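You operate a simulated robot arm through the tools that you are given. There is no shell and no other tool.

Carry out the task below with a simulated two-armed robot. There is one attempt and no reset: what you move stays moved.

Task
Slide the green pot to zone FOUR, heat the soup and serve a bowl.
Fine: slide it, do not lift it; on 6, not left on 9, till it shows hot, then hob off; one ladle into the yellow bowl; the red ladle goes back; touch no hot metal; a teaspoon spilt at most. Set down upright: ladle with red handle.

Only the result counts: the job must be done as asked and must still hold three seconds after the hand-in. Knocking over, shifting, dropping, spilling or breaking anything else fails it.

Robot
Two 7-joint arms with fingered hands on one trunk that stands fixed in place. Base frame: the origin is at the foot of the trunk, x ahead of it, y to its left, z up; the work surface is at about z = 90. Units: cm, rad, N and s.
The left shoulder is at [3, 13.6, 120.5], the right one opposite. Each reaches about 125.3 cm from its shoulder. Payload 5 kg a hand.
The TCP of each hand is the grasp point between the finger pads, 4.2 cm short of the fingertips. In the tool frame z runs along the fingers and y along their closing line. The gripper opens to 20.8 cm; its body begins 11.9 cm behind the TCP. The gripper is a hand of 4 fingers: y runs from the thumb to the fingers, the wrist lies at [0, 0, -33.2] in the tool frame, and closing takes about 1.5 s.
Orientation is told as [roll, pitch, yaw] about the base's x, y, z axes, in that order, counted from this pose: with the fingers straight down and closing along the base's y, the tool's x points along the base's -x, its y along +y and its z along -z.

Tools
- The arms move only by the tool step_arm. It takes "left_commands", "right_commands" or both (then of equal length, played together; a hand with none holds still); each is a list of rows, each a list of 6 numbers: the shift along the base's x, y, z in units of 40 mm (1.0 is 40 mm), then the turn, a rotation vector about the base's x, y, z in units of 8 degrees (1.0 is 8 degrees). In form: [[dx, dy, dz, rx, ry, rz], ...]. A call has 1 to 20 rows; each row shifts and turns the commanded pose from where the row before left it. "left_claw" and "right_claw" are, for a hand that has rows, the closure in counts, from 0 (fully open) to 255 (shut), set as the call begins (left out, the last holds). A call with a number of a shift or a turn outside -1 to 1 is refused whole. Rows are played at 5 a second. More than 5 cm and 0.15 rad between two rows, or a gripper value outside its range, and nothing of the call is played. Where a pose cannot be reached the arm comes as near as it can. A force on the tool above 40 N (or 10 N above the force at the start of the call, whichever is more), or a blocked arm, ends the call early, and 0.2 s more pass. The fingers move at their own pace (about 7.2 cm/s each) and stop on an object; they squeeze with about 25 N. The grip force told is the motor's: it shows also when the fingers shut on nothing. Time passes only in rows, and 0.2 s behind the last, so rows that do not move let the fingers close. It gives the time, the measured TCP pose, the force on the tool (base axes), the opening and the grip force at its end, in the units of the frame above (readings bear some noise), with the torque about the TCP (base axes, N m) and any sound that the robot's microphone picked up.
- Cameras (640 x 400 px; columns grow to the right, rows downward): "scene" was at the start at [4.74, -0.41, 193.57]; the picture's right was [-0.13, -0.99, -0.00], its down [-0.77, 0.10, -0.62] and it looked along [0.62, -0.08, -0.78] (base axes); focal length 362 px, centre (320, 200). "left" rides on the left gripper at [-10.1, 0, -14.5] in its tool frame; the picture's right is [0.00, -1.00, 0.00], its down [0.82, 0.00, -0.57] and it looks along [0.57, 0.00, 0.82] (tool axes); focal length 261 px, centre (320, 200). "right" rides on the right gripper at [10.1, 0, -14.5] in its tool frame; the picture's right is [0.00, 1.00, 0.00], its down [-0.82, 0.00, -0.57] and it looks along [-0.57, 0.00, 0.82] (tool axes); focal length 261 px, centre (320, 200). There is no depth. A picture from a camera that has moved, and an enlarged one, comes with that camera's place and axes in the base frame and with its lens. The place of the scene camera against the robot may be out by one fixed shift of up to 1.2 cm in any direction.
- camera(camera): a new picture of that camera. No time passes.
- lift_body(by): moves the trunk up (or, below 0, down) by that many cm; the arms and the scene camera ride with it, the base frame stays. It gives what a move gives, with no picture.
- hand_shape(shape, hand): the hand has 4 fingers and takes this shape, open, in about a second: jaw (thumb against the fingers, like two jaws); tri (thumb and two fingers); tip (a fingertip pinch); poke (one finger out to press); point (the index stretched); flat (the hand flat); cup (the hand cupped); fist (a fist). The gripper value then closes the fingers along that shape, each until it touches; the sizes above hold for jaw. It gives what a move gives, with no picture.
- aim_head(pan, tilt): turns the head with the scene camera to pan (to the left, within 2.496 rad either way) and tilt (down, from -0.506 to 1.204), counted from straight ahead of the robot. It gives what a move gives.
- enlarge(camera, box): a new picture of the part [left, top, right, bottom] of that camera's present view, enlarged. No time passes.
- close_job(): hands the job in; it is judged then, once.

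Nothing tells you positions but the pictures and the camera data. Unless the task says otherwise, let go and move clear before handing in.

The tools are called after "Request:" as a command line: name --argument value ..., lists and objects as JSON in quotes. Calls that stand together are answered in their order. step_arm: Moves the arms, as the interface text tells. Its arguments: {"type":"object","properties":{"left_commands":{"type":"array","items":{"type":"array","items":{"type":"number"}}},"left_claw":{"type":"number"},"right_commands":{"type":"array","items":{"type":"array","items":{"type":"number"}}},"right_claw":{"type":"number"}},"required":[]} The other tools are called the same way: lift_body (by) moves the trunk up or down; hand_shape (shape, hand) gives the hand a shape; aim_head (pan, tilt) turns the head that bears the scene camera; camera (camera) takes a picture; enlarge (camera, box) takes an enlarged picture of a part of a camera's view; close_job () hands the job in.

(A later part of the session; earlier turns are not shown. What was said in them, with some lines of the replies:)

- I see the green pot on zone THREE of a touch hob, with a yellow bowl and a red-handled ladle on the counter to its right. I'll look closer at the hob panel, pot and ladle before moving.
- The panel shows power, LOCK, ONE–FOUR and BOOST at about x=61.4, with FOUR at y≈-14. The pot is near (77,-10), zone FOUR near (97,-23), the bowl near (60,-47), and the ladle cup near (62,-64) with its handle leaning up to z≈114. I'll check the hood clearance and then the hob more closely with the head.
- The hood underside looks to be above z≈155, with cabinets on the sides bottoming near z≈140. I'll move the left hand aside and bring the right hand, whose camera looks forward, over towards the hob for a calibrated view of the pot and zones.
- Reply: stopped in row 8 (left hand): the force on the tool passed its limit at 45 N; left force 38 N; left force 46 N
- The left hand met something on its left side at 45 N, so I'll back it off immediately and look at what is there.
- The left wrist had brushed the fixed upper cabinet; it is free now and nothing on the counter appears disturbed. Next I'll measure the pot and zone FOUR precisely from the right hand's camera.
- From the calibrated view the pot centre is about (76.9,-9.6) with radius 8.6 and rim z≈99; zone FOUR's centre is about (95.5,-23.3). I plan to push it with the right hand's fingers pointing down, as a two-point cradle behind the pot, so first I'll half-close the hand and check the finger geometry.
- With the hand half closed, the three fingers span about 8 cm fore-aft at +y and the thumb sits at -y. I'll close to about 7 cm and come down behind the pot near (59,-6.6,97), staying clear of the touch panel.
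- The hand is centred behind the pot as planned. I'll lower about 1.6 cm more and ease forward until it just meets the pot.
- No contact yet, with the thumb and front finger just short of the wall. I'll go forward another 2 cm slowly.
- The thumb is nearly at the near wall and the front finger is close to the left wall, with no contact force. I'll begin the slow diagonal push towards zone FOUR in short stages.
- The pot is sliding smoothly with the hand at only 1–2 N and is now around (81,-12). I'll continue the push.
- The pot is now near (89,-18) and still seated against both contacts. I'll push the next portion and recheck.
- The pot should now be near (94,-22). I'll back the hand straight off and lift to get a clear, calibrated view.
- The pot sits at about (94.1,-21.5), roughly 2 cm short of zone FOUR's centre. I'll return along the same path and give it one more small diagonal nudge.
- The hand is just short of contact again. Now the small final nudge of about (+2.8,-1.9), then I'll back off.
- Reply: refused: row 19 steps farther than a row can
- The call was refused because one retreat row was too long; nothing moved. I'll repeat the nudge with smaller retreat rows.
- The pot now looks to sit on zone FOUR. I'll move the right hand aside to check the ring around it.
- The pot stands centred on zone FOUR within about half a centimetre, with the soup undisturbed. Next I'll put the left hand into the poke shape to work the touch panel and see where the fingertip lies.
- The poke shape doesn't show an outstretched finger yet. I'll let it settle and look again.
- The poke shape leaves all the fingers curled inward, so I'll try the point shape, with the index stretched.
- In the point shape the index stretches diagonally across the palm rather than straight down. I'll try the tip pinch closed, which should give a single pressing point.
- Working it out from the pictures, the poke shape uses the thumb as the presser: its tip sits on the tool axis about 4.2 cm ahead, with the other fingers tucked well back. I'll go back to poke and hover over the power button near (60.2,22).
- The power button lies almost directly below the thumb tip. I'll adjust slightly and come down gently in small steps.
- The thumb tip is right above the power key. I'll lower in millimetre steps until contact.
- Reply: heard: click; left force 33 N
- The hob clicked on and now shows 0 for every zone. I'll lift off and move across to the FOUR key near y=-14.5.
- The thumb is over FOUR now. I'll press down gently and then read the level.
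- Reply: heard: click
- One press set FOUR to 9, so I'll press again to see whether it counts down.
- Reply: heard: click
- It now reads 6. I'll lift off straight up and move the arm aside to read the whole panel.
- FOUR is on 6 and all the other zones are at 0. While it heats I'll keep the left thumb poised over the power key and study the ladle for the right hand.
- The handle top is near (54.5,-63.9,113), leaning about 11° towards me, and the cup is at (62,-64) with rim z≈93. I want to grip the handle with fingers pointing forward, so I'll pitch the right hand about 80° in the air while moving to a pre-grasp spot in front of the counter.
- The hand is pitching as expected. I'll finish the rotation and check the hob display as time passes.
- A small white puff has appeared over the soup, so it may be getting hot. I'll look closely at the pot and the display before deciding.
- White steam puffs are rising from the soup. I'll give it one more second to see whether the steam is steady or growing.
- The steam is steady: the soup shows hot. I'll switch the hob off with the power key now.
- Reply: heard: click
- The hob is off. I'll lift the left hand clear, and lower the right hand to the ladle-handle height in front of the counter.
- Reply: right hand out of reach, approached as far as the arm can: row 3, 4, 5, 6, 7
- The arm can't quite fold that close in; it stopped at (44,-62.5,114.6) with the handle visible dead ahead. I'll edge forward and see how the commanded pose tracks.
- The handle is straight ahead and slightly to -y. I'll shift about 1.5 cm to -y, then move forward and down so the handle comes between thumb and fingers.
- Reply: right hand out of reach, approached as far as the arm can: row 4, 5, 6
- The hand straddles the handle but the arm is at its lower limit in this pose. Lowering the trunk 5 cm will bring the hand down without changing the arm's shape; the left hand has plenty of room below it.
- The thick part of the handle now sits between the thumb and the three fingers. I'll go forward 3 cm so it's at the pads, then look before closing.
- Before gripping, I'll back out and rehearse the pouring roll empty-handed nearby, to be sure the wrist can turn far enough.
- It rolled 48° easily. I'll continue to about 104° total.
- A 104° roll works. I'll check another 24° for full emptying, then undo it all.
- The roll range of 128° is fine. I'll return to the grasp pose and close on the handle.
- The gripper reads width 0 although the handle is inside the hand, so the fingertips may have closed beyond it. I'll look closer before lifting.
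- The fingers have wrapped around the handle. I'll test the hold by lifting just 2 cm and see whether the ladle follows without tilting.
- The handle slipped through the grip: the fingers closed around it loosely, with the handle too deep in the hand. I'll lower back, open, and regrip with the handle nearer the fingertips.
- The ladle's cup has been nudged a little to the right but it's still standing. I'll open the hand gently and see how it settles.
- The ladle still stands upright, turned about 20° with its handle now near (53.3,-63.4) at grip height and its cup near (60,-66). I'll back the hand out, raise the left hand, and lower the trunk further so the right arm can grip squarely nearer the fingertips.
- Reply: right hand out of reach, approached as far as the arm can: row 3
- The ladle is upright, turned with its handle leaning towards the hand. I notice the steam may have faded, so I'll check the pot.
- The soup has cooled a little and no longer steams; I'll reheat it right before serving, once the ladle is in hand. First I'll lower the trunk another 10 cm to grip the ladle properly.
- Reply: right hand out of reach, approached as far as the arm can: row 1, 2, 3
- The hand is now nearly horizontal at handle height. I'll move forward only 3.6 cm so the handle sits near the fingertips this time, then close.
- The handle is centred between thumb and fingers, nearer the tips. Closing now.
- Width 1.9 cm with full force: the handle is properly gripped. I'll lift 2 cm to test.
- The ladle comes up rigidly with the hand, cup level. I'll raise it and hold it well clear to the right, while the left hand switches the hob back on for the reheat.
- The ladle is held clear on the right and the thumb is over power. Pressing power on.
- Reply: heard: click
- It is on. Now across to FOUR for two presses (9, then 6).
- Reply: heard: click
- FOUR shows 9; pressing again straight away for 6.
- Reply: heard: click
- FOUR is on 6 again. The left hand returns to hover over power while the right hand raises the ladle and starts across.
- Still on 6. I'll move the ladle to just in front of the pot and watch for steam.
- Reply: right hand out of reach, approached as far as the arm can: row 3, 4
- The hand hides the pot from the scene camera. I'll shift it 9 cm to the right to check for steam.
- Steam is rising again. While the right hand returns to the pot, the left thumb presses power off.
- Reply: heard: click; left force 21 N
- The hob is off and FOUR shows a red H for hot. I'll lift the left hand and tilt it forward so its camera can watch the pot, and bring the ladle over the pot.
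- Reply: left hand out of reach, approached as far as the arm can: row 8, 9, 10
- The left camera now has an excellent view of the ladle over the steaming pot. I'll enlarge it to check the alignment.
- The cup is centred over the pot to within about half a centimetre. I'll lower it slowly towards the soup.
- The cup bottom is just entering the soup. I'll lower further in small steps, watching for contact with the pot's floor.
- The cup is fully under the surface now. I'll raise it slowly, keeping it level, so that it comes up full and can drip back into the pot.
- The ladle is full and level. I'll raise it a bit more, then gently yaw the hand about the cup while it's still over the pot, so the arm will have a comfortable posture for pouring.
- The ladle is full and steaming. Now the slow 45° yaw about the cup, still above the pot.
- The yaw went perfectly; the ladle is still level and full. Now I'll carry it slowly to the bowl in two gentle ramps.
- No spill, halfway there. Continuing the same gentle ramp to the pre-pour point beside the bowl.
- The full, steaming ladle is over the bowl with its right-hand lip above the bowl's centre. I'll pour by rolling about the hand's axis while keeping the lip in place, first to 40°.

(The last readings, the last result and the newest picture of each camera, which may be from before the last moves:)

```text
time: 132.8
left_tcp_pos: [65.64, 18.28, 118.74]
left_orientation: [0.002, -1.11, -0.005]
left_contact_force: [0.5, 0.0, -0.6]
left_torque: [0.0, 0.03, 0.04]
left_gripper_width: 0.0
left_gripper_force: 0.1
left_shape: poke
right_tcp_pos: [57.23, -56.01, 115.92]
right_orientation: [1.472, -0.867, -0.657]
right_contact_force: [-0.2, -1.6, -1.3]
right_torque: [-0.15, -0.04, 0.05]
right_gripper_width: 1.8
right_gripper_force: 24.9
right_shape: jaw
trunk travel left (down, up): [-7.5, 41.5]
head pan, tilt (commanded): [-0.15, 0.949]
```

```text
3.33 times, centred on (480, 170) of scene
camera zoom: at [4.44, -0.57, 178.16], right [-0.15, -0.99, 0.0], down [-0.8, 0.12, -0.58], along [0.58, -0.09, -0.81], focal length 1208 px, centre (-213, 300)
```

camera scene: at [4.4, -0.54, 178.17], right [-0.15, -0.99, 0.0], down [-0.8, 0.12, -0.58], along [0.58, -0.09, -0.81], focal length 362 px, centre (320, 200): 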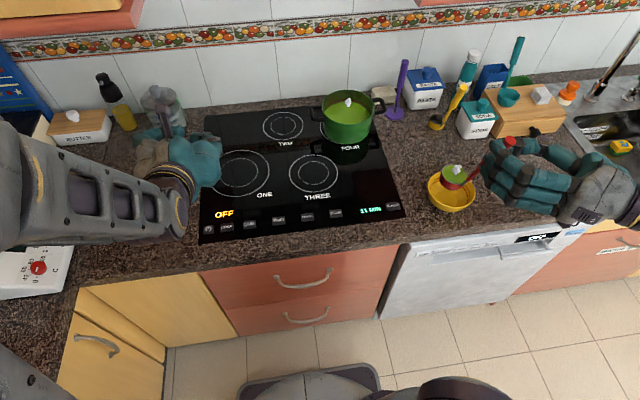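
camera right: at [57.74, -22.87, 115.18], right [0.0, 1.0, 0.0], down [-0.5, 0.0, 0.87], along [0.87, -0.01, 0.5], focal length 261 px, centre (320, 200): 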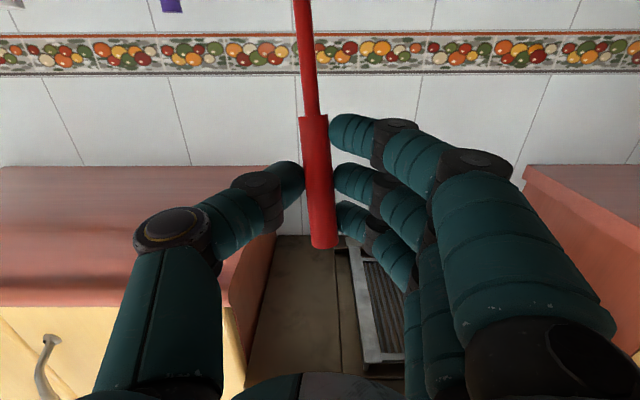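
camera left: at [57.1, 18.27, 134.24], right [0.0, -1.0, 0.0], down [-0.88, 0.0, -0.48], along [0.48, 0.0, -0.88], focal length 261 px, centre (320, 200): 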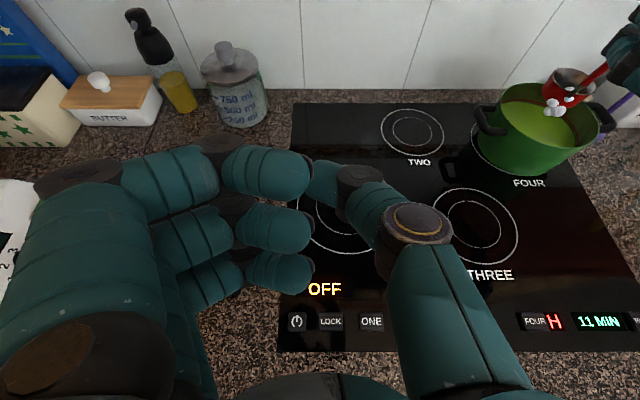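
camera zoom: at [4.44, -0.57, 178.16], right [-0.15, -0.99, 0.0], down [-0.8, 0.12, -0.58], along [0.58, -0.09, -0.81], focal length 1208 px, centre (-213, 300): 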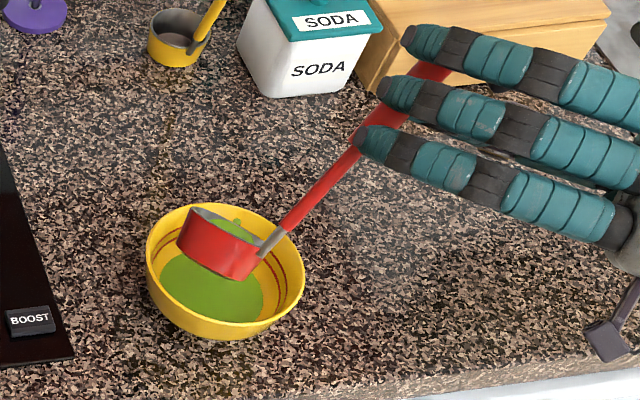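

Soup is flowing into the bowl with no spill visible. Continuing the roll to 80°.

Request:
step_arm --right_commands '[[0.18, -0.18, -0.112, 0.354, 0.354, 0], [0.177, -0.177, -0.113, 0.354, 0.354, 0], [0.167, -0.167, -0.15, 0.354, 0.354, 0], [0.164, -0.164, -0.15, 0.354, 0.354, 0], [0.153, -0.153, -0.175, 0.354, 0.354, 0], [0.148, -0.148, -0.175, 0.354, 0.354, 0], [0.134, -0.134, -0.2, 0.354, 0.354, 0], [0.129, -0.129, -0.2, 0.354, 0.354, 0], [0.112, -0.112, -0.225, 0.354, 0.354, 0], [0.107, -0.107, -0.225, 0.354, 0.354, 0]]'

Request:
enlarge --camera "scene" --box '[400, 110, 560, 230]'

```text
time: 135.0
left_tcp_pos: [65.59, 18.24, 118.69]
left_orientation: [0.001, -1.112, -0.006]
left_contact_force: [0.3, 0.3, -0.8]
left_torque: [-0.01, 0.0, 0.0]
left_gripper_width: 0.0
left_gripper_force: 0.0
left_shape: poke
right_tcp_pos: [62.96, -61.9, 108.88]
right_orientation: [1.553, -0.172, -0.701]
right_contact_force: [0.7, 0.0, -1.2]
right_torque: [-0.22, -0.06, -0.01]
right_gripper_width: 1.81
right_gripper_force: 25.3
right_shape: jaw
trunk travel left (down, up): [-7.5, 41.5]
head pan, tilt (commanded): [-0.15, 0.949]
```

```text
3.33 times, centred on (480, 170) of scene
camera zoom: at [4.43, -0.57, 178.16], right [-0.15, -0.99, 0.0], down [-0.8, 0.12, -0.58], along [0.58, -0.09, -0.81], focal length 1208 px, centre (-213, 300)
```

zoom: 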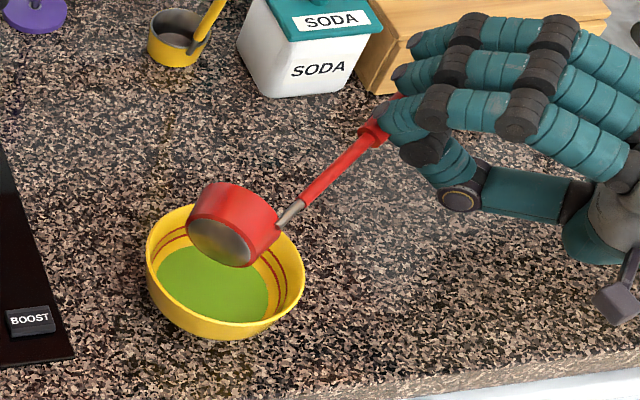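

The ladle is nearly empty at 80°. A little more tilt to let the last of it drain.

Request:
step_arm --right_commands '[[0.087, -0.087, -0.2, 0.354, 0.354, 0], [0.086, -0.086, -0.2, 0.354, 0.354, 0], [0.061, -0.061, -0.15, 0.354, 0.354, 0], [0.061, -0.061, -0.15, 0.354, 0.354, 0], [0.036, -0.036, -0.1, 0.354, 0.354, 0], [0.035, -0.035, -0.05, 0.354, 0.354, 0], [0, 0, 0, 0, 0, 0], [0, 0, 0, 0, 0, 0], [0, 0, 0, 0, 0, 0], [0, 0, 0, 0, 0, 0], [0, 0, 0, 0, 0, 0]]'

Request:
enlarge --camera "scene" --box '[400, 110, 560, 230]'

```text
time: 137.4
left_tcp_pos: [65.75, 18.34, 118.81]
left_orientation: [0.0, -1.11, -0.007]
left_contact_force: [-0.1, 0.2, 0.5]
left_torque: [-0.02, -0.04, -0.05]
left_gripper_width: 0.0
left_gripper_force: 0.1
left_shape: poke
right_tcp_pos: [64.62, -63.24, 105.54]
right_orientation: [1.589, 0.244, -0.699]
right_contact_force: [-0.9, 0.5, -0.8]
right_torque: [-0.23, -0.08, -0.02]
right_gripper_width: 1.8
right_gripper_force: 24.8
right_shape: jaw
trunk travel left (down, up): [-7.5, 41.5]
head pan, tilt (commanded): [-0.15, 0.949]
```

```text
3.33 times, centred on (480, 170) of scene
camera zoom: at [4.41, -0.54, 178.17], right [-0.15, -0.99, 0.0], down [-0.8, 0.12, -0.58], along [0.58, -0.09, -0.81], focal length 1208 px, centre (-213, 300)
```

zoom: 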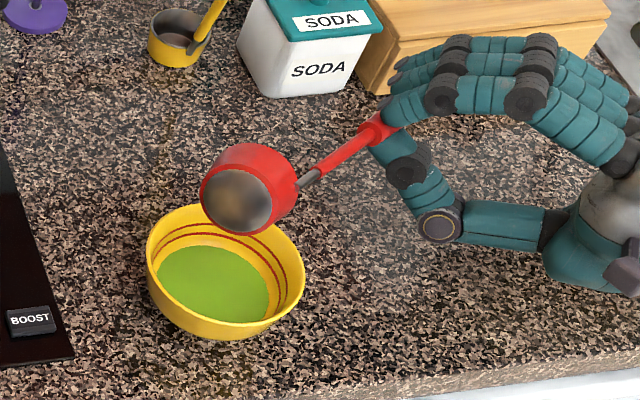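

The ladle is empty and all the soup is in the bowl. I'll unroll along the same path, keeping the lip over the bowl.

Request:
step_arm --right_commands '[[-0.071, 0.071, 0.15, -0.707, -0.707, 0], [-0.122, 0.122, 0.3, -0.707, -0.707, 0], [-0.173, 0.173, 0.4, -0.707, -0.707, 0], [-0.219, 0.219, 0.45, -0.707, -0.707, 0], [-0.263, 0.263, 0.4, -0.707, -0.707, 0], [-0.301, 0.301, 0.35, -0.707, -0.707, 0], [-0.331, 0.331, 0.3, -0.707, -0.707, 0], [-0.357, 0.357, 0.225, -0.707, -0.707, 0], [-0.375, 0.375, 0.275, -0.707, -0.707, 0], [-0.385, 0.385, 0.2, -0.707, -0.707, 0], [-0.391, 0.391, 0.225, -0.707, -0.707, 0], [-0.385, 0.385, 0.175, -0.707, -0.707, 0], [-0.373, 0.373, 0.175, -0.707, -0.707, 0], [0, 0, 0, 0, 0, 0]]'

Request:
camera --camera "scene"

Request:
enlarge --camera "scene" --box '[400, 110, 560, 230]'

```text
time: 140.4
left_tcp_pos: [65.74, 18.27, 118.67]
left_orientation: [0.0, -1.111, -0.006]
left_contact_force: [0.7, 0.3, 0.0]
left_torque: [0.01, 0.04, 0.03]
left_gripper_width: 0.0
left_gripper_force: 0.0
left_shape: poke
right_tcp_pos: [49.69, -48.36, 120.29]
right_orientation: [-0.009, -1.489, 0.79]
right_contact_force: [0.1, -0.9, -1.0]
right_torque: [-0.04, 0.1, 0.05]
right_gripper_width: 1.82
right_gripper_force: 24.5
right_shape: jaw
trunk travel left (down, up): [-7.5, 41.5]
head pan, tilt (commanded): [-0.15, 0.949]
```

```text
taken
camera scene: at [4.44, -0.59, 178.16], right [-0.15, -0.99, 0.0], down [-0.8, 0.12, -0.58], along [0.58, -0.09, -0.81], focal length 362 px, centre (320, 200)
```

scene: 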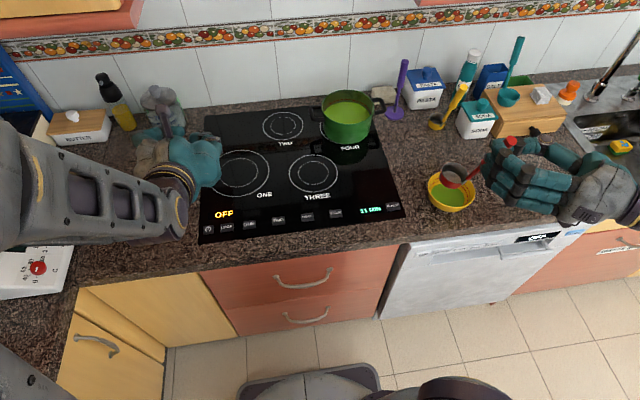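

```text
3.33 times, centred on (480, 170) of scene
camera zoom: at [4.44, -0.59, 178.16], right [-0.15, -0.99, 0.0], down [-0.8, 0.12, -0.58], along [0.58, -0.09, -0.81], focal length 1208 px, centre (-213, 300)
```

zoom: 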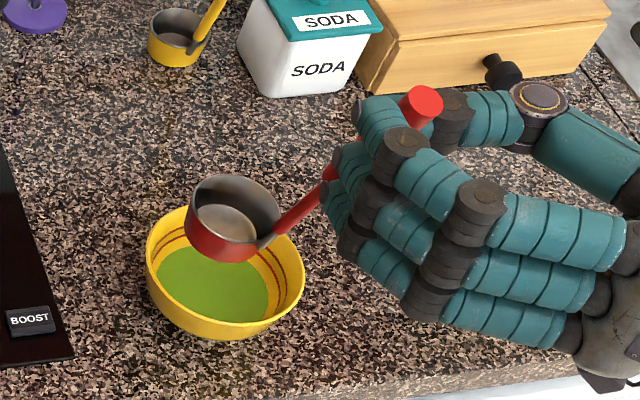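

The bowl is served and the ladle is empty and upright in the hand. I'll carry it back over its original spot at (62,-64), turning it to its original direction.

Request:
step_arm --right_commands '[[0.09, -0.25, 0, 0, 0, -0.3125], [0.09, -0.4, 0, 0, 0, -0.3125], [0.09, -0.43, 0, 0, 0, -0.3125], [0.09, -0.43, 0, 0, 0, -0.3125], [0.09, -0.43, 0, 0, 0, -0.3125], [0.09, -0.43, 0, 0, 0, -0.3125], [0.09, -0.43, 0, 0, 0, -0.3125], [0.09, -0.43, 0, 0, 0, -0.3125], [0.09, -0.43, 0, 0, 0, -0.3125], [0.09, -0.42, 0, 0, 0, -0.3125], [0, 0, 0, 0, 0, 0]]'

Request:
camera --camera "scene"

Request:
enlarge --camera "scene" --box '[420, 110, 600, 230]'

```text
time: 142.8
left_tcp_pos: [65.68, 18.31, 118.65]
left_orientation: [0.002, -1.11, -0.004]
left_contact_force: [-0.6, -0.7, -0.1]
left_torque: [0.01, 0.04, -0.05]
left_gripper_width: 0.02
left_gripper_force: 0.1
left_shape: poke
right_tcp_pos: [53.17, -64.61, 120.1]
right_orientation: [0.003, -1.489, 0.343]
right_contact_force: [0.2, -1.0, -1.9]
right_torque: [0.02, 0.14, -0.01]
right_gripper_width: 1.81
right_gripper_force: 24.9
right_shape: jaw
trunk travel left (down, up): [-7.5, 41.5]
head pan, tilt (commanded): [-0.15, 0.949]
```

```text
taken
camera scene: at [4.4, -0.52, 178.17], right [-0.15, -0.99, 0.0], down [-0.8, 0.12, -0.58], along [0.58, -0.09, -0.81], focal length 362 px, centre (320, 200)
```

scene: 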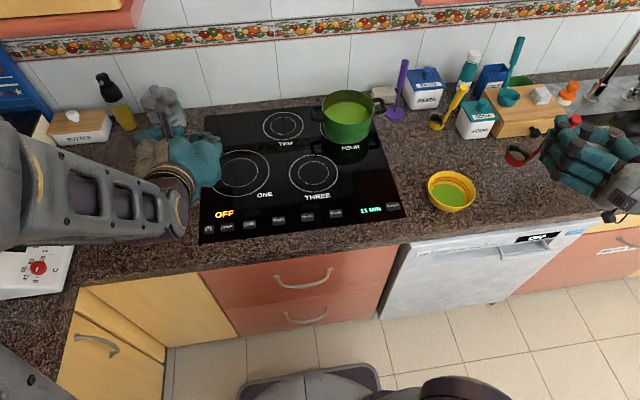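

```text
3.33 times, centred on (510, 170) of scene
camera zoom: at [4.4, -0.52, 178.17], right [-0.15, -0.99, 0.0], down [-0.8, 0.12, -0.58], along [0.58, -0.09, -0.81], focal length 1208 px, centre (-313, 300)
```

zoom: 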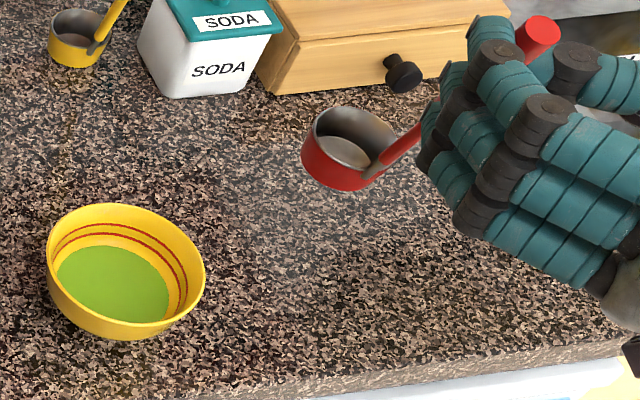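

The cup hovers near its old place. Comparing with the original picture I need to shift about (-1.2,+0.8) cm, so I'll do that while lowering to just above the counter.

Request:
step_arm --right_commands '[[-0.06, 0.04, -0.2, 0, 0, 0], [-0.06, 0.04, -0.3, 0, 0, 0], [-0.06, 0.04, -0.35, 0, 0, 0], [-0.06, 0.04, -0.35, 0, 0, 0], [-0.06, 0.04, -0.35, 0, 0, 0], [0, 0, -0.35, 0, 0, 0], [0, 0, -0.35, 0, 0, 0], [0, 0, -0.25, 0, 0, 0], [0, 0, -0.2, 0, 0, 0], [0, 0, 0, 0, 0, 0]]'

Request:
enlarge --camera "scene" --box '[420, 110, 600, 230]'

Request:
camera --camera "right"

```text
time: 145.0
left_tcp_pos: [65.69, 18.29, 118.76]
left_orientation: [0.001, -1.111, -0.004]
left_contact_force: [-0.1, -0.1, 0.9]
left_torque: [0.0, -0.04, 0.0]
left_gripper_width: 0.0
left_gripper_force: 0.0
left_shape: poke
right_tcp_pos: [52.11, -63.87, 109.37]
right_orientation: [0.044, -1.48, 0.303]
right_contact_force: [-0.4, -1.2, -0.6]
right_torque: [-0.01, 0.12, 0.05]
right_gripper_width: 1.82
right_gripper_force: 25.0
right_shape: jaw
trunk travel left (down, up): [-7.5, 41.5]
head pan, tilt (commanded): [-0.15, 0.949]
```

```text
3.33 times, centred on (510, 170) of scene
camera zoom: at [4.4, -0.54, 178.17], right [-0.15, -0.99, 0.0], down [-0.8, 0.12, -0.58], along [0.58, -0.09, -0.81], focal length 1208 px, centre (-313, 300)
```

zoom: 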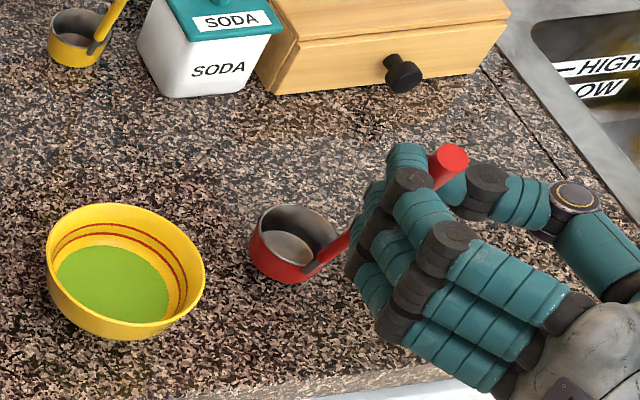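

```text
taken
camera right: at [37.71, -68.96, 100.59], right [-0.34, 0.94, 0.01], down [-0.46, -0.17, 0.87], along [0.82, 0.29, 0.49], focal length 261 px, centre (320, 200)
```

right: 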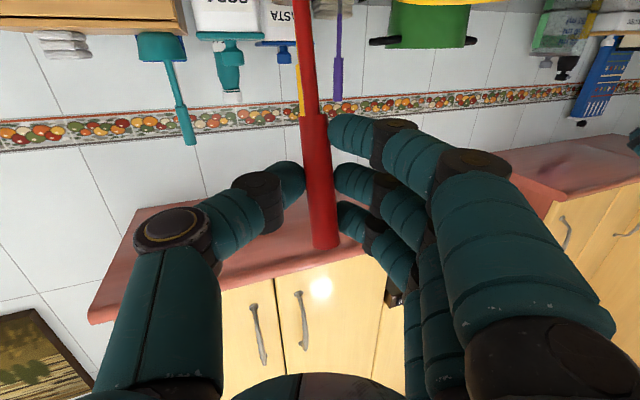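

The cup is within a few millimetres of its original position and just above the counter. Lowering in small steps to contact.

Request:
step_arm --right_commands '[[0.04, 0, -0.06, 0, 0, 0], [0.03, 0, -0.06, 0, 0, 0], [0, 0, -0.06, 0, 0, 0], [0, 0, -0.06, 0, 0, 0], [0, 0, 0, 0, 0, 0]]'

Request:
enlarge --camera "scene" --box '[420, 110, 600, 230]'

```text
time: 146.2
left_tcp_pos: [65.72, 18.29, 118.74]
left_orientation: [0.002, -1.109, -0.005]
left_contact_force: [-0.8, -0.3, -1.5]
left_torque: [-0.02, -0.01, -0.04]
left_gripper_width: 0.02
left_gripper_force: 0.0
left_shape: poke
right_tcp_pos: [52.58, -63.87, 109.24]
right_orientation: [0.043, -1.476, 0.3]
right_contact_force: [-2.1, -0.7, -1.7]
right_torque: [-0.03, 0.11, -0.01]
right_gripper_width: 1.78
right_gripper_force: 24.9
right_shape: jaw
right hand out of reach, approached as far as the arm can: row 2, 4
trunk travel left (down, up): [-7.5, 41.5]
head pan, tilt (commanded): [-0.15, 0.949]
```

```text
3.33 times, centred on (510, 170) of scene
camera zoom: at [4.4, -0.54, 178.17], right [-0.15, -0.99, 0.0], down [-0.8, 0.12, -0.58], along [0.58, -0.09, -0.81], focal length 1208 px, centre (-313, 300)
```

zoom: 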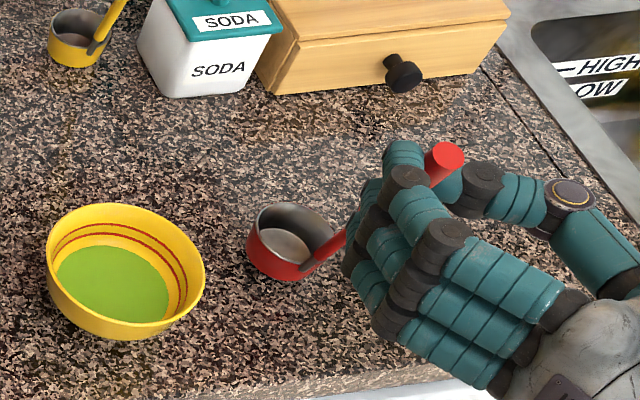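

The arm is at its lower limit again, so I'll use the trunk to lower the last centimetre gently.

Request:
lift_body --by -0.8

Request:
enlarge --camera "scene" --box '[440, 140, 540, 210]'

```text
time: 146.8
left_tcp_pos: [65.72, 18.23, 117.88]
left_orientation: [0.001, -1.11, -0.005]
left_contact_force: [0.2, 0.3, 0.0]
left_torque: [-0.03, 0.01, -0.05]
left_gripper_width: 0.0
left_gripper_force: 0.0
left_shape: poke
right_tcp_pos: [52.45, -63.81, 108.4]
right_orientation: [0.042, -1.48, 0.305]
right_contact_force: [0.0, 0.7, -1.2]
right_torque: [-0.03, 0.15, -0.03]
right_gripper_width: 1.78
right_gripper_force: 24.9
right_shape: jaw
trunk travel left (down, up): [-6.7, 42.3]
head pan, tilt (commanded): [-0.15, 0.949]
```

```text
5.71 times, centred on (490, 175) of scene
camera zoom: at [4.38, -0.52, 177.37], right [-0.15, -0.99, 0.0], down [-0.8, 0.12, -0.58], along [0.58, -0.09, -0.81], focal length 2071 px, centre (-651, 343)
```

zoom: 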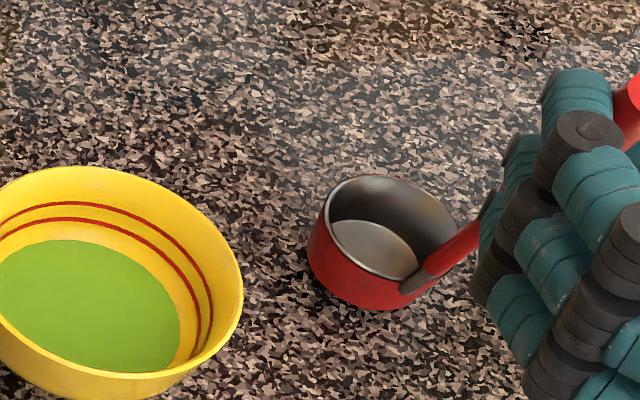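

Still held just above the surface. Lowering another 3 mm.

Request:
lift_body --by -0.3

Request:
lift_body --by -0.2

Request:
enlarge --camera "scene" --box '[440, 140, 540, 210]'

```text
time: 147.3
left_tcp_pos: [65.71, 18.24, 117.61]
left_orientation: [0.002, -1.11, -0.006]
left_contact_force: [-0.3, 0.1, -0.1]
left_torque: [0.03, 0.01, 0.01]
left_gripper_width: 0.01
left_gripper_force: 0.1
left_shape: poke
right_tcp_pos: [52.46, -63.88, 108.17]
right_orientation: [0.042, -1.478, 0.302]
right_contact_force: [0.6, -0.3, -1.8]
right_torque: [0.01, 0.13, 0.03]
right_gripper_width: 1.81
right_gripper_force: 24.8
right_shape: jaw
trunk travel left (down, up): [-6.4, 42.6]
head pan, tilt (commanded): [-0.15, 0.949]
```

```text
time: 147.8
left_tcp_pos: [65.62, 18.34, 117.38]
left_orientation: [0.003, -1.11, -0.007]
left_contact_force: [-0.3, -0.2, -0.8]
left_torque: [-0.02, 0.02, 0.0]
left_gripper_width: 0.0
left_gripper_force: 0.0
left_shape: poke
right_tcp_pos: [52.56, -63.7, 107.88]
right_orientation: [0.043, -1.479, 0.305]
right_contact_force: [0.0, 0.1, 1.6]
right_torque: [0.04, -0.02, -0.01]
right_gripper_width: 1.82
right_gripper_force: 24.9
right_shape: jaw
trunk travel left (down, up): [-6.2, 42.8]
head pan, tilt (commanded): [-0.15, 0.949]
```

```text
5.71 times, centred on (490, 175) of scene
camera zoom: at [4.38, -0.52, 176.87], right [-0.15, -0.99, 0.0], down [-0.8, 0.12, -0.58], along [0.58, -0.09, -0.81], focal length 2071 px, centre (-651, 343)
```

zoom: 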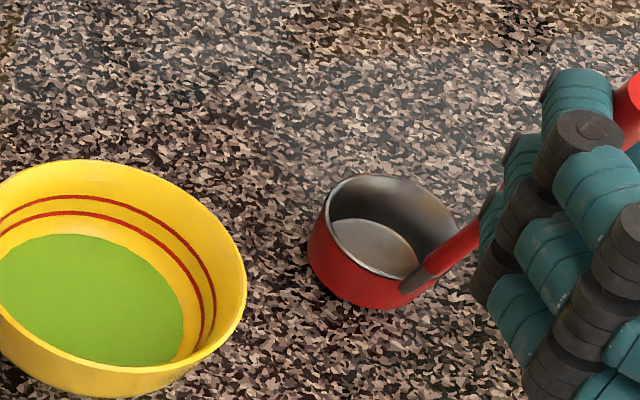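

The force reading has flipped sign: the ladle is resting on the counter in its original spot. Opening the fingers now.

Request:
step_arm --right_commands '[[0, 0, 0, 0, 0, 0], [0, 0, 0, 0, 0, 0], [0, 0, 0, 0, 0, 0], [0, 0, 0, 0, 0, 0], [0, 0, 0, 0, 0, 0], [0, 0, 0, 0, 0, 0]]' --right_claw 160

Request:
camera --camera "right"

Request:
enlarge --camera "scene" --box '[420, 110, 600, 230]'

```text
time: 149.2
left_tcp_pos: [65.72, 18.42, 117.39]
left_orientation: [0.001, -1.109, -0.004]
left_contact_force: [0.0, 0.5, 0.8]
left_torque: [0.05, 0.04, -0.03]
left_gripper_width: 0.0
left_gripper_force: 0.0
left_shape: poke
right_tcp_pos: [52.45, -63.71, 107.96]
right_orientation: [0.044, -1.477, 0.302]
right_contact_force: [-1.0, -0.4, -0.5]
right_torque: [-0.02, 0.01, -0.01]
right_gripper_width: 7.68
right_gripper_force: 0.0
right_shape: jaw
trunk travel left (down, up): [-6.2, 42.8]
head pan, tilt (commanded): [-0.15, 0.949]
```

```text
taken
camera right: at [38.07, -68.91, 99.17], right [-0.34, 0.94, 0.01], down [-0.46, -0.17, 0.87], along [0.82, 0.29, 0.49], focal length 261 px, centre (320, 200)
```

right: 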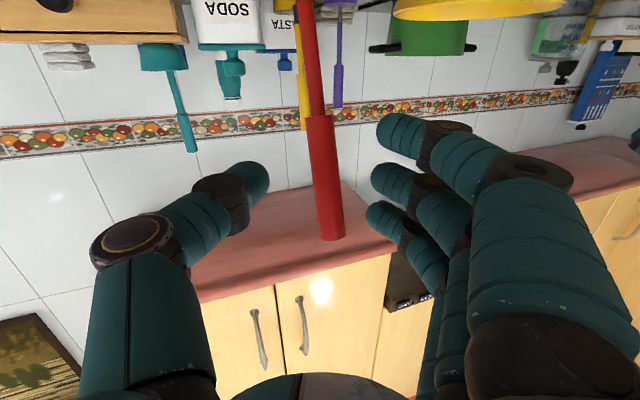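

```text
3.33 times, centred on (510, 170) of scene
camera zoom: at [4.39, -0.53, 176.87], right [-0.15, -0.99, 0.0], down [-0.8, 0.12, -0.58], along [0.58, -0.09, -0.81], focal length 1208 px, centre (-313, 300)
```

zoom: 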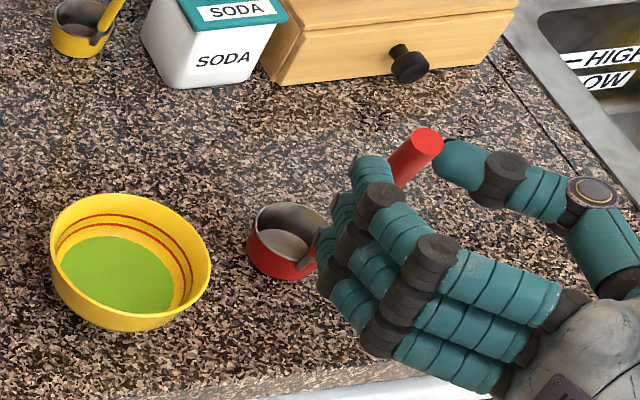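

The ladle stands on its own. I'll back the hand out along its axis a little and then raise the trunk to clear it.

Request:
step_arm --right_commands '[[-0.15, -0.047, 0, 0, 0, 0], [-0.25, -0.079, 0, 0, 0, 0], [-0.25, -0.079, 0, 0, 0, 0], [-0.25, -0.079, 0.05, 0, 0, 0], [0, 0, 0, 0, 0, 0]]'

Request:
camera --camera "right"

Request:
enlarge --camera "scene" --box '[420, 110, 600, 230]'

```text
time: 150.4
left_tcp_pos: [65.71, 18.33, 117.3]
left_orientation: [0.0, -1.109, -0.005]
left_contact_force: [0.7, -0.5, 0.7]
left_torque: [0.04, 0.0, 0.01]
left_gripper_width: 0.02
left_gripper_force: 0.0
left_shape: poke
right_tcp_pos: [49.04, -65.04, 108.17]
right_orientation: [0.076, -1.469, 0.27]
right_contact_force: [0.4, -0.9, 0.0]
right_torque: [-0.03, -0.01, 0.03]
right_gripper_width: 7.68
right_gripper_force: 0.1
right_shape: jaw
trunk travel left (down, up): [-6.2, 42.8]
head pan, tilt (commanded): [-0.15, 0.949]
```

```text
taken
camera right: at [34.49, -70.07, 99.69], right [-0.34, 0.94, 0.01], down [-0.45, -0.17, 0.87], along [0.83, 0.29, 0.48], focal length 261 px, centre (320, 200)
```

right: 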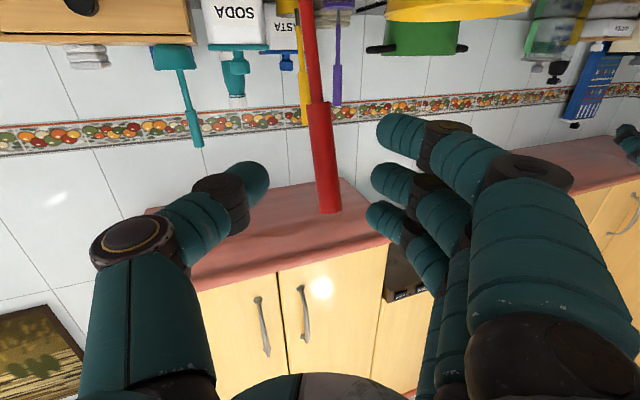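

```text
3.33 times, centred on (510, 170) of scene
camera zoom: at [4.41, -0.54, 176.87], right [-0.15, -0.99, 0.0], down [-0.8, 0.12, -0.58], along [0.58, -0.09, -0.81], focal length 1208 px, centre (-313, 300)
```

zoom: 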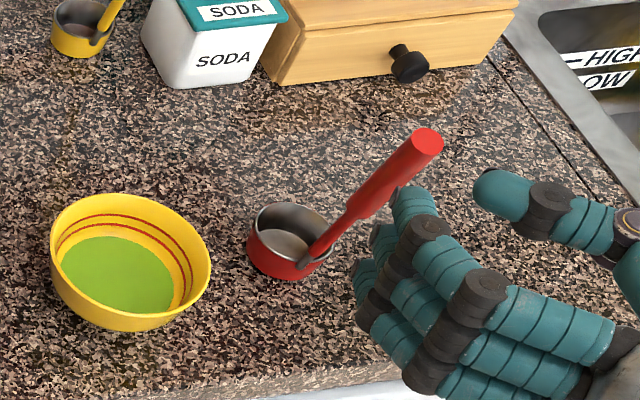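

The ladle stands upright in place and the fingertips are just clear of the handle. Backing out a bit more, then raising the trunk.

Request:
step_arm --right_commands '[[-0.2, -0.063, 0.05, 0, 0, 0], [-0.25, -0.079, 0.1, 0, 0, 0], [0, 0, 0, 0, 0, 0]]'

Request:
lift_body --by 16.3

Request:
camera --camera "scene"

Request:
camera --camera "left"

```text
time: 151.2
left_tcp_pos: [65.78, 18.33, 117.31]
left_orientation: [0.002, -1.109, -0.005]
left_contact_force: [0.2, 0.4, 0.5]
left_torque: [0.02, -0.01, 0.05]
left_gripper_width: 0.0
left_gripper_force: 0.1
left_shape: poke
right_tcp_pos: [47.13, -65.47, 108.87]
right_orientation: [0.085, -1.467, 0.26]
right_contact_force: [-0.4, 0.0, 0.3]
right_torque: [0.01, 0.01, 0.0]
right_gripper_width: 7.67
right_gripper_force: 0.1
right_shape: jaw
trunk travel left (down, up): [-6.2, 42.8]
head pan, tilt (commanded): [-0.15, 0.949]
```

```text
time: 153.1
left_tcp_pos: [65.7, 18.25, 133.77]
left_orientation: [0.002, -1.11, -0.004]
left_contact_force: [-0.5, 0.6, -0.2]
left_torque: [0.02, 0.01, -0.01]
left_gripper_width: 0.0
left_gripper_force: 0.0
left_shape: poke
right_tcp_pos: [47.11, -65.56, 125.08]
right_orientation: [0.083, -1.468, 0.258]
right_contact_force: [-0.3, 0.0, -0.5]
right_torque: [0.02, -0.03, 0.04]
right_gripper_width: 7.67
right_gripper_force: 0.1
right_shape: jaw
trunk travel left (down, up): [-22.5, 26.5]
head pan, tilt (commanded): [-0.15, 0.949]
```

```text
taken
camera scene: at [4.4, -0.55, 193.14], right [-0.15, -0.99, 0.0], down [-0.8, 0.12, -0.58], along [0.58, -0.09, -0.81], focal length 362 px, centre (320, 200)
```

scene: 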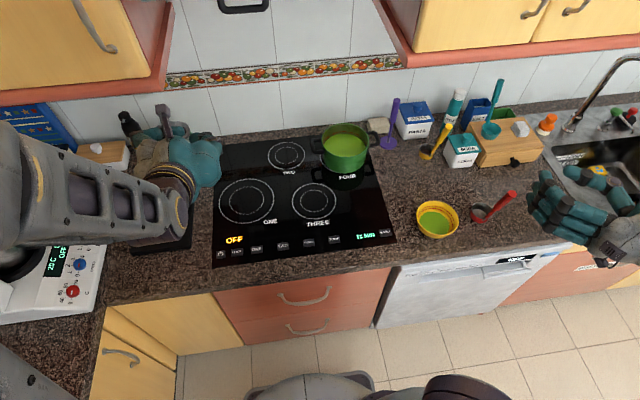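

```text
taken
camera left: at [57.15, 18.23, 149.17], right [0.0, -1.0, 0.0], down [-0.88, 0.0, -0.48], along [0.48, 0.0, -0.88], focal length 261 px, centre (320, 200)
```

left: 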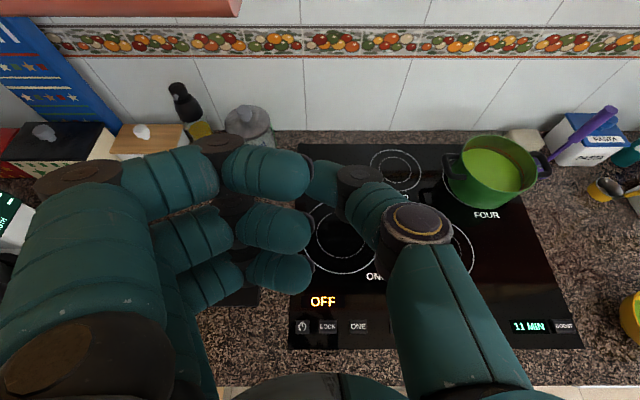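

The trunk is back at its original height, so I can compare directly with the earlier picture of the ladle, bowl and hob.

Request:
enlarge --camera "scene" --box '[400, 160, 560, 260]'

Request:
enlarge --camera "scene" --box '[200, 110, 420, 270]'

```text
4.00 times, centred on (480, 210) of scene
camera zoom: at [4.4, -0.55, 193.14], right [-0.15, -0.99, 0.0], down [-0.8, 0.12, -0.58], along [0.58, -0.09, -0.81], focal length 1450 px, centre (-320, 160)
```

zoom: 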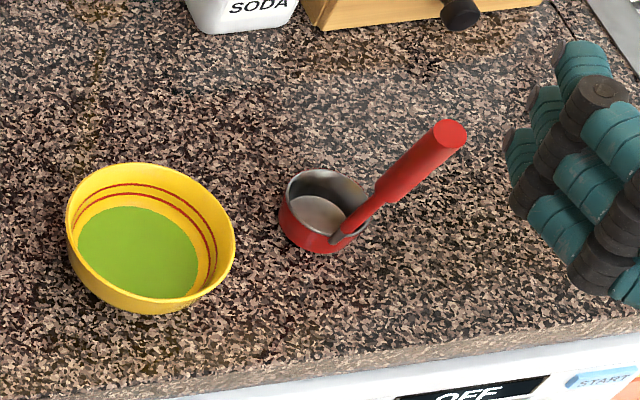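

```text
2.50 times, centred on (310, 190) of scene
camera zoom: at [4.4, -0.55, 193.14], right [-0.15, -0.99, 0.0], down [-0.8, 0.12, -0.58], along [0.58, -0.09, -0.81], focal length 906 px, centre (345, 225)
```

zoom: 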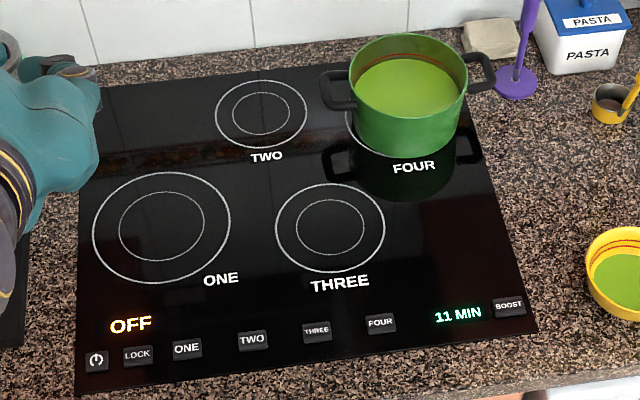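

The ladle cup is back within a few millimetres of where it started and upright, the bowl hasn't moved, and the hob is OFF with the pot on FOUR. I'll raise the right hand a bit more and check the counter for any drips.

Request:
step_arm --right_commands '[[-0.1, -0.1, 0.5, 0, 0, 0], [-0.1, -0.1, 0.5, 0, 0, 0], [0, -0.1, 0.5, 0, 0, 0], [0, 0, 0, 0, 0, 0]]'

Request:
enlarge --camera "scene" --box '[340, 110, 540, 260]'

Request:
camera --camera "scene"

```text
time: 154.1
left_tcp_pos: [65.65, 18.28, 133.56]
left_orientation: [0.001, -1.11, -0.005]
left_contact_force: [-0.8, 0.3, -0.1]
left_torque: [-0.02, -0.02, 0.02]
left_gripper_width: 0.01
left_gripper_force: 0.0
left_shape: poke
right_tcp_pos: [46.2, -66.69, 131.24]
right_orientation: [0.08, -1.465, 0.263]
right_contact_force: [-0.5, -0.6, -0.2]
right_torque: [0.02, -0.02, 0.02]
right_gripper_width: 7.67
right_gripper_force: 0.1
right_shape: jaw
trunk travel left (down, up): [-22.5, 26.5]
head pan, tilt (commanded): [-0.15, 0.949]
```

```text
2.67 times, centred on (440, 185) of scene
camera zoom: at [4.38, -0.55, 193.17], right [-0.15, -0.99, 0.0], down [-0.8, 0.12, -0.58], along [0.58, -0.09, -0.81], focal length 967 px, centre (0, 240)
```

zoom: 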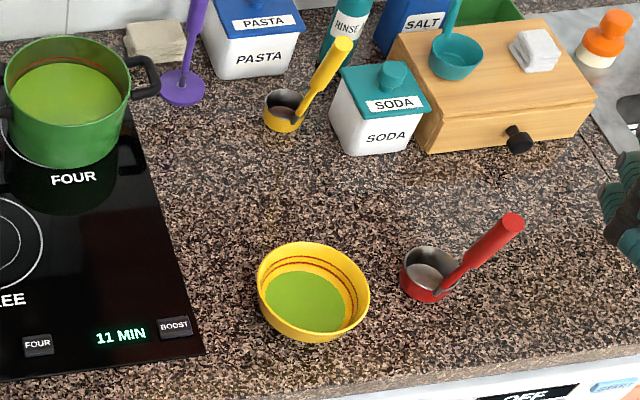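

```text
taken
camera scene: at [4.38, -0.55, 193.17], right [-0.15, -0.99, 0.0], down [-0.8, 0.12, -0.58], along [0.58, -0.09, -0.81], focal length 362 px, centre (320, 200)
```

scene: 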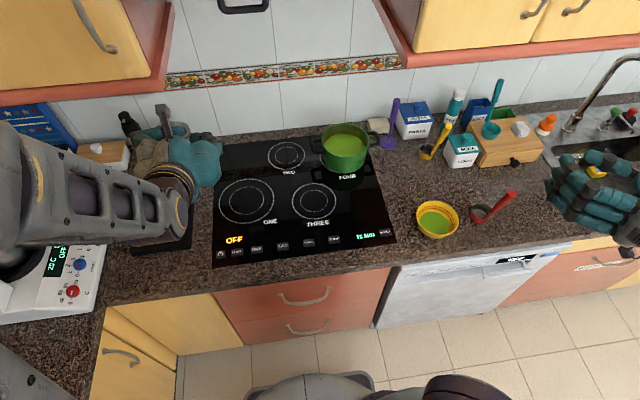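

Everything is in place: the pot is on zone FOUR with the hob OFF, one ladle of soup is in the unmoved yellow bowl, and the red ladle stands upright where it was. No drips are visible and both hands are clear, so I'm handing the job in.

Request:
close_job

```text
The job is handed in.
```

The soup is served: one ladleful is in the yellow bowl, and the job is handed in. Both hands were clear, and I saw no spills on the counter.

- **Pot:** I slid it to zone FOUR without lifting it. It sits within about a centimetre of the zone's centre.
- **Heating:** The soup was heated on 6 until it steamed, then the hob went off. It had stopped steaming by the time I had a proper grip on the ladle, so I heated it on 6 a second time just before serving. Both times the key went to 9 first, and I pressed again within about a second to get 6. The hob shows OFF.
- **Serving:** The ladle was full and steaming over the pot, and all of it went into the bowl. The bowl did not move. Only the ladle touched the hot pot or soup.
- **Red ladle:** It stands upright with its cup within about half a centimetre of where it started. The handle is turned roughly 15–25° from its original direction, because my first grip slipped and nudged it.
- **Bump:** Early on, my left wrist hit what looked like the upper cabinet at about 45 N. I backed off, and nothing on the counter looked disturbed.
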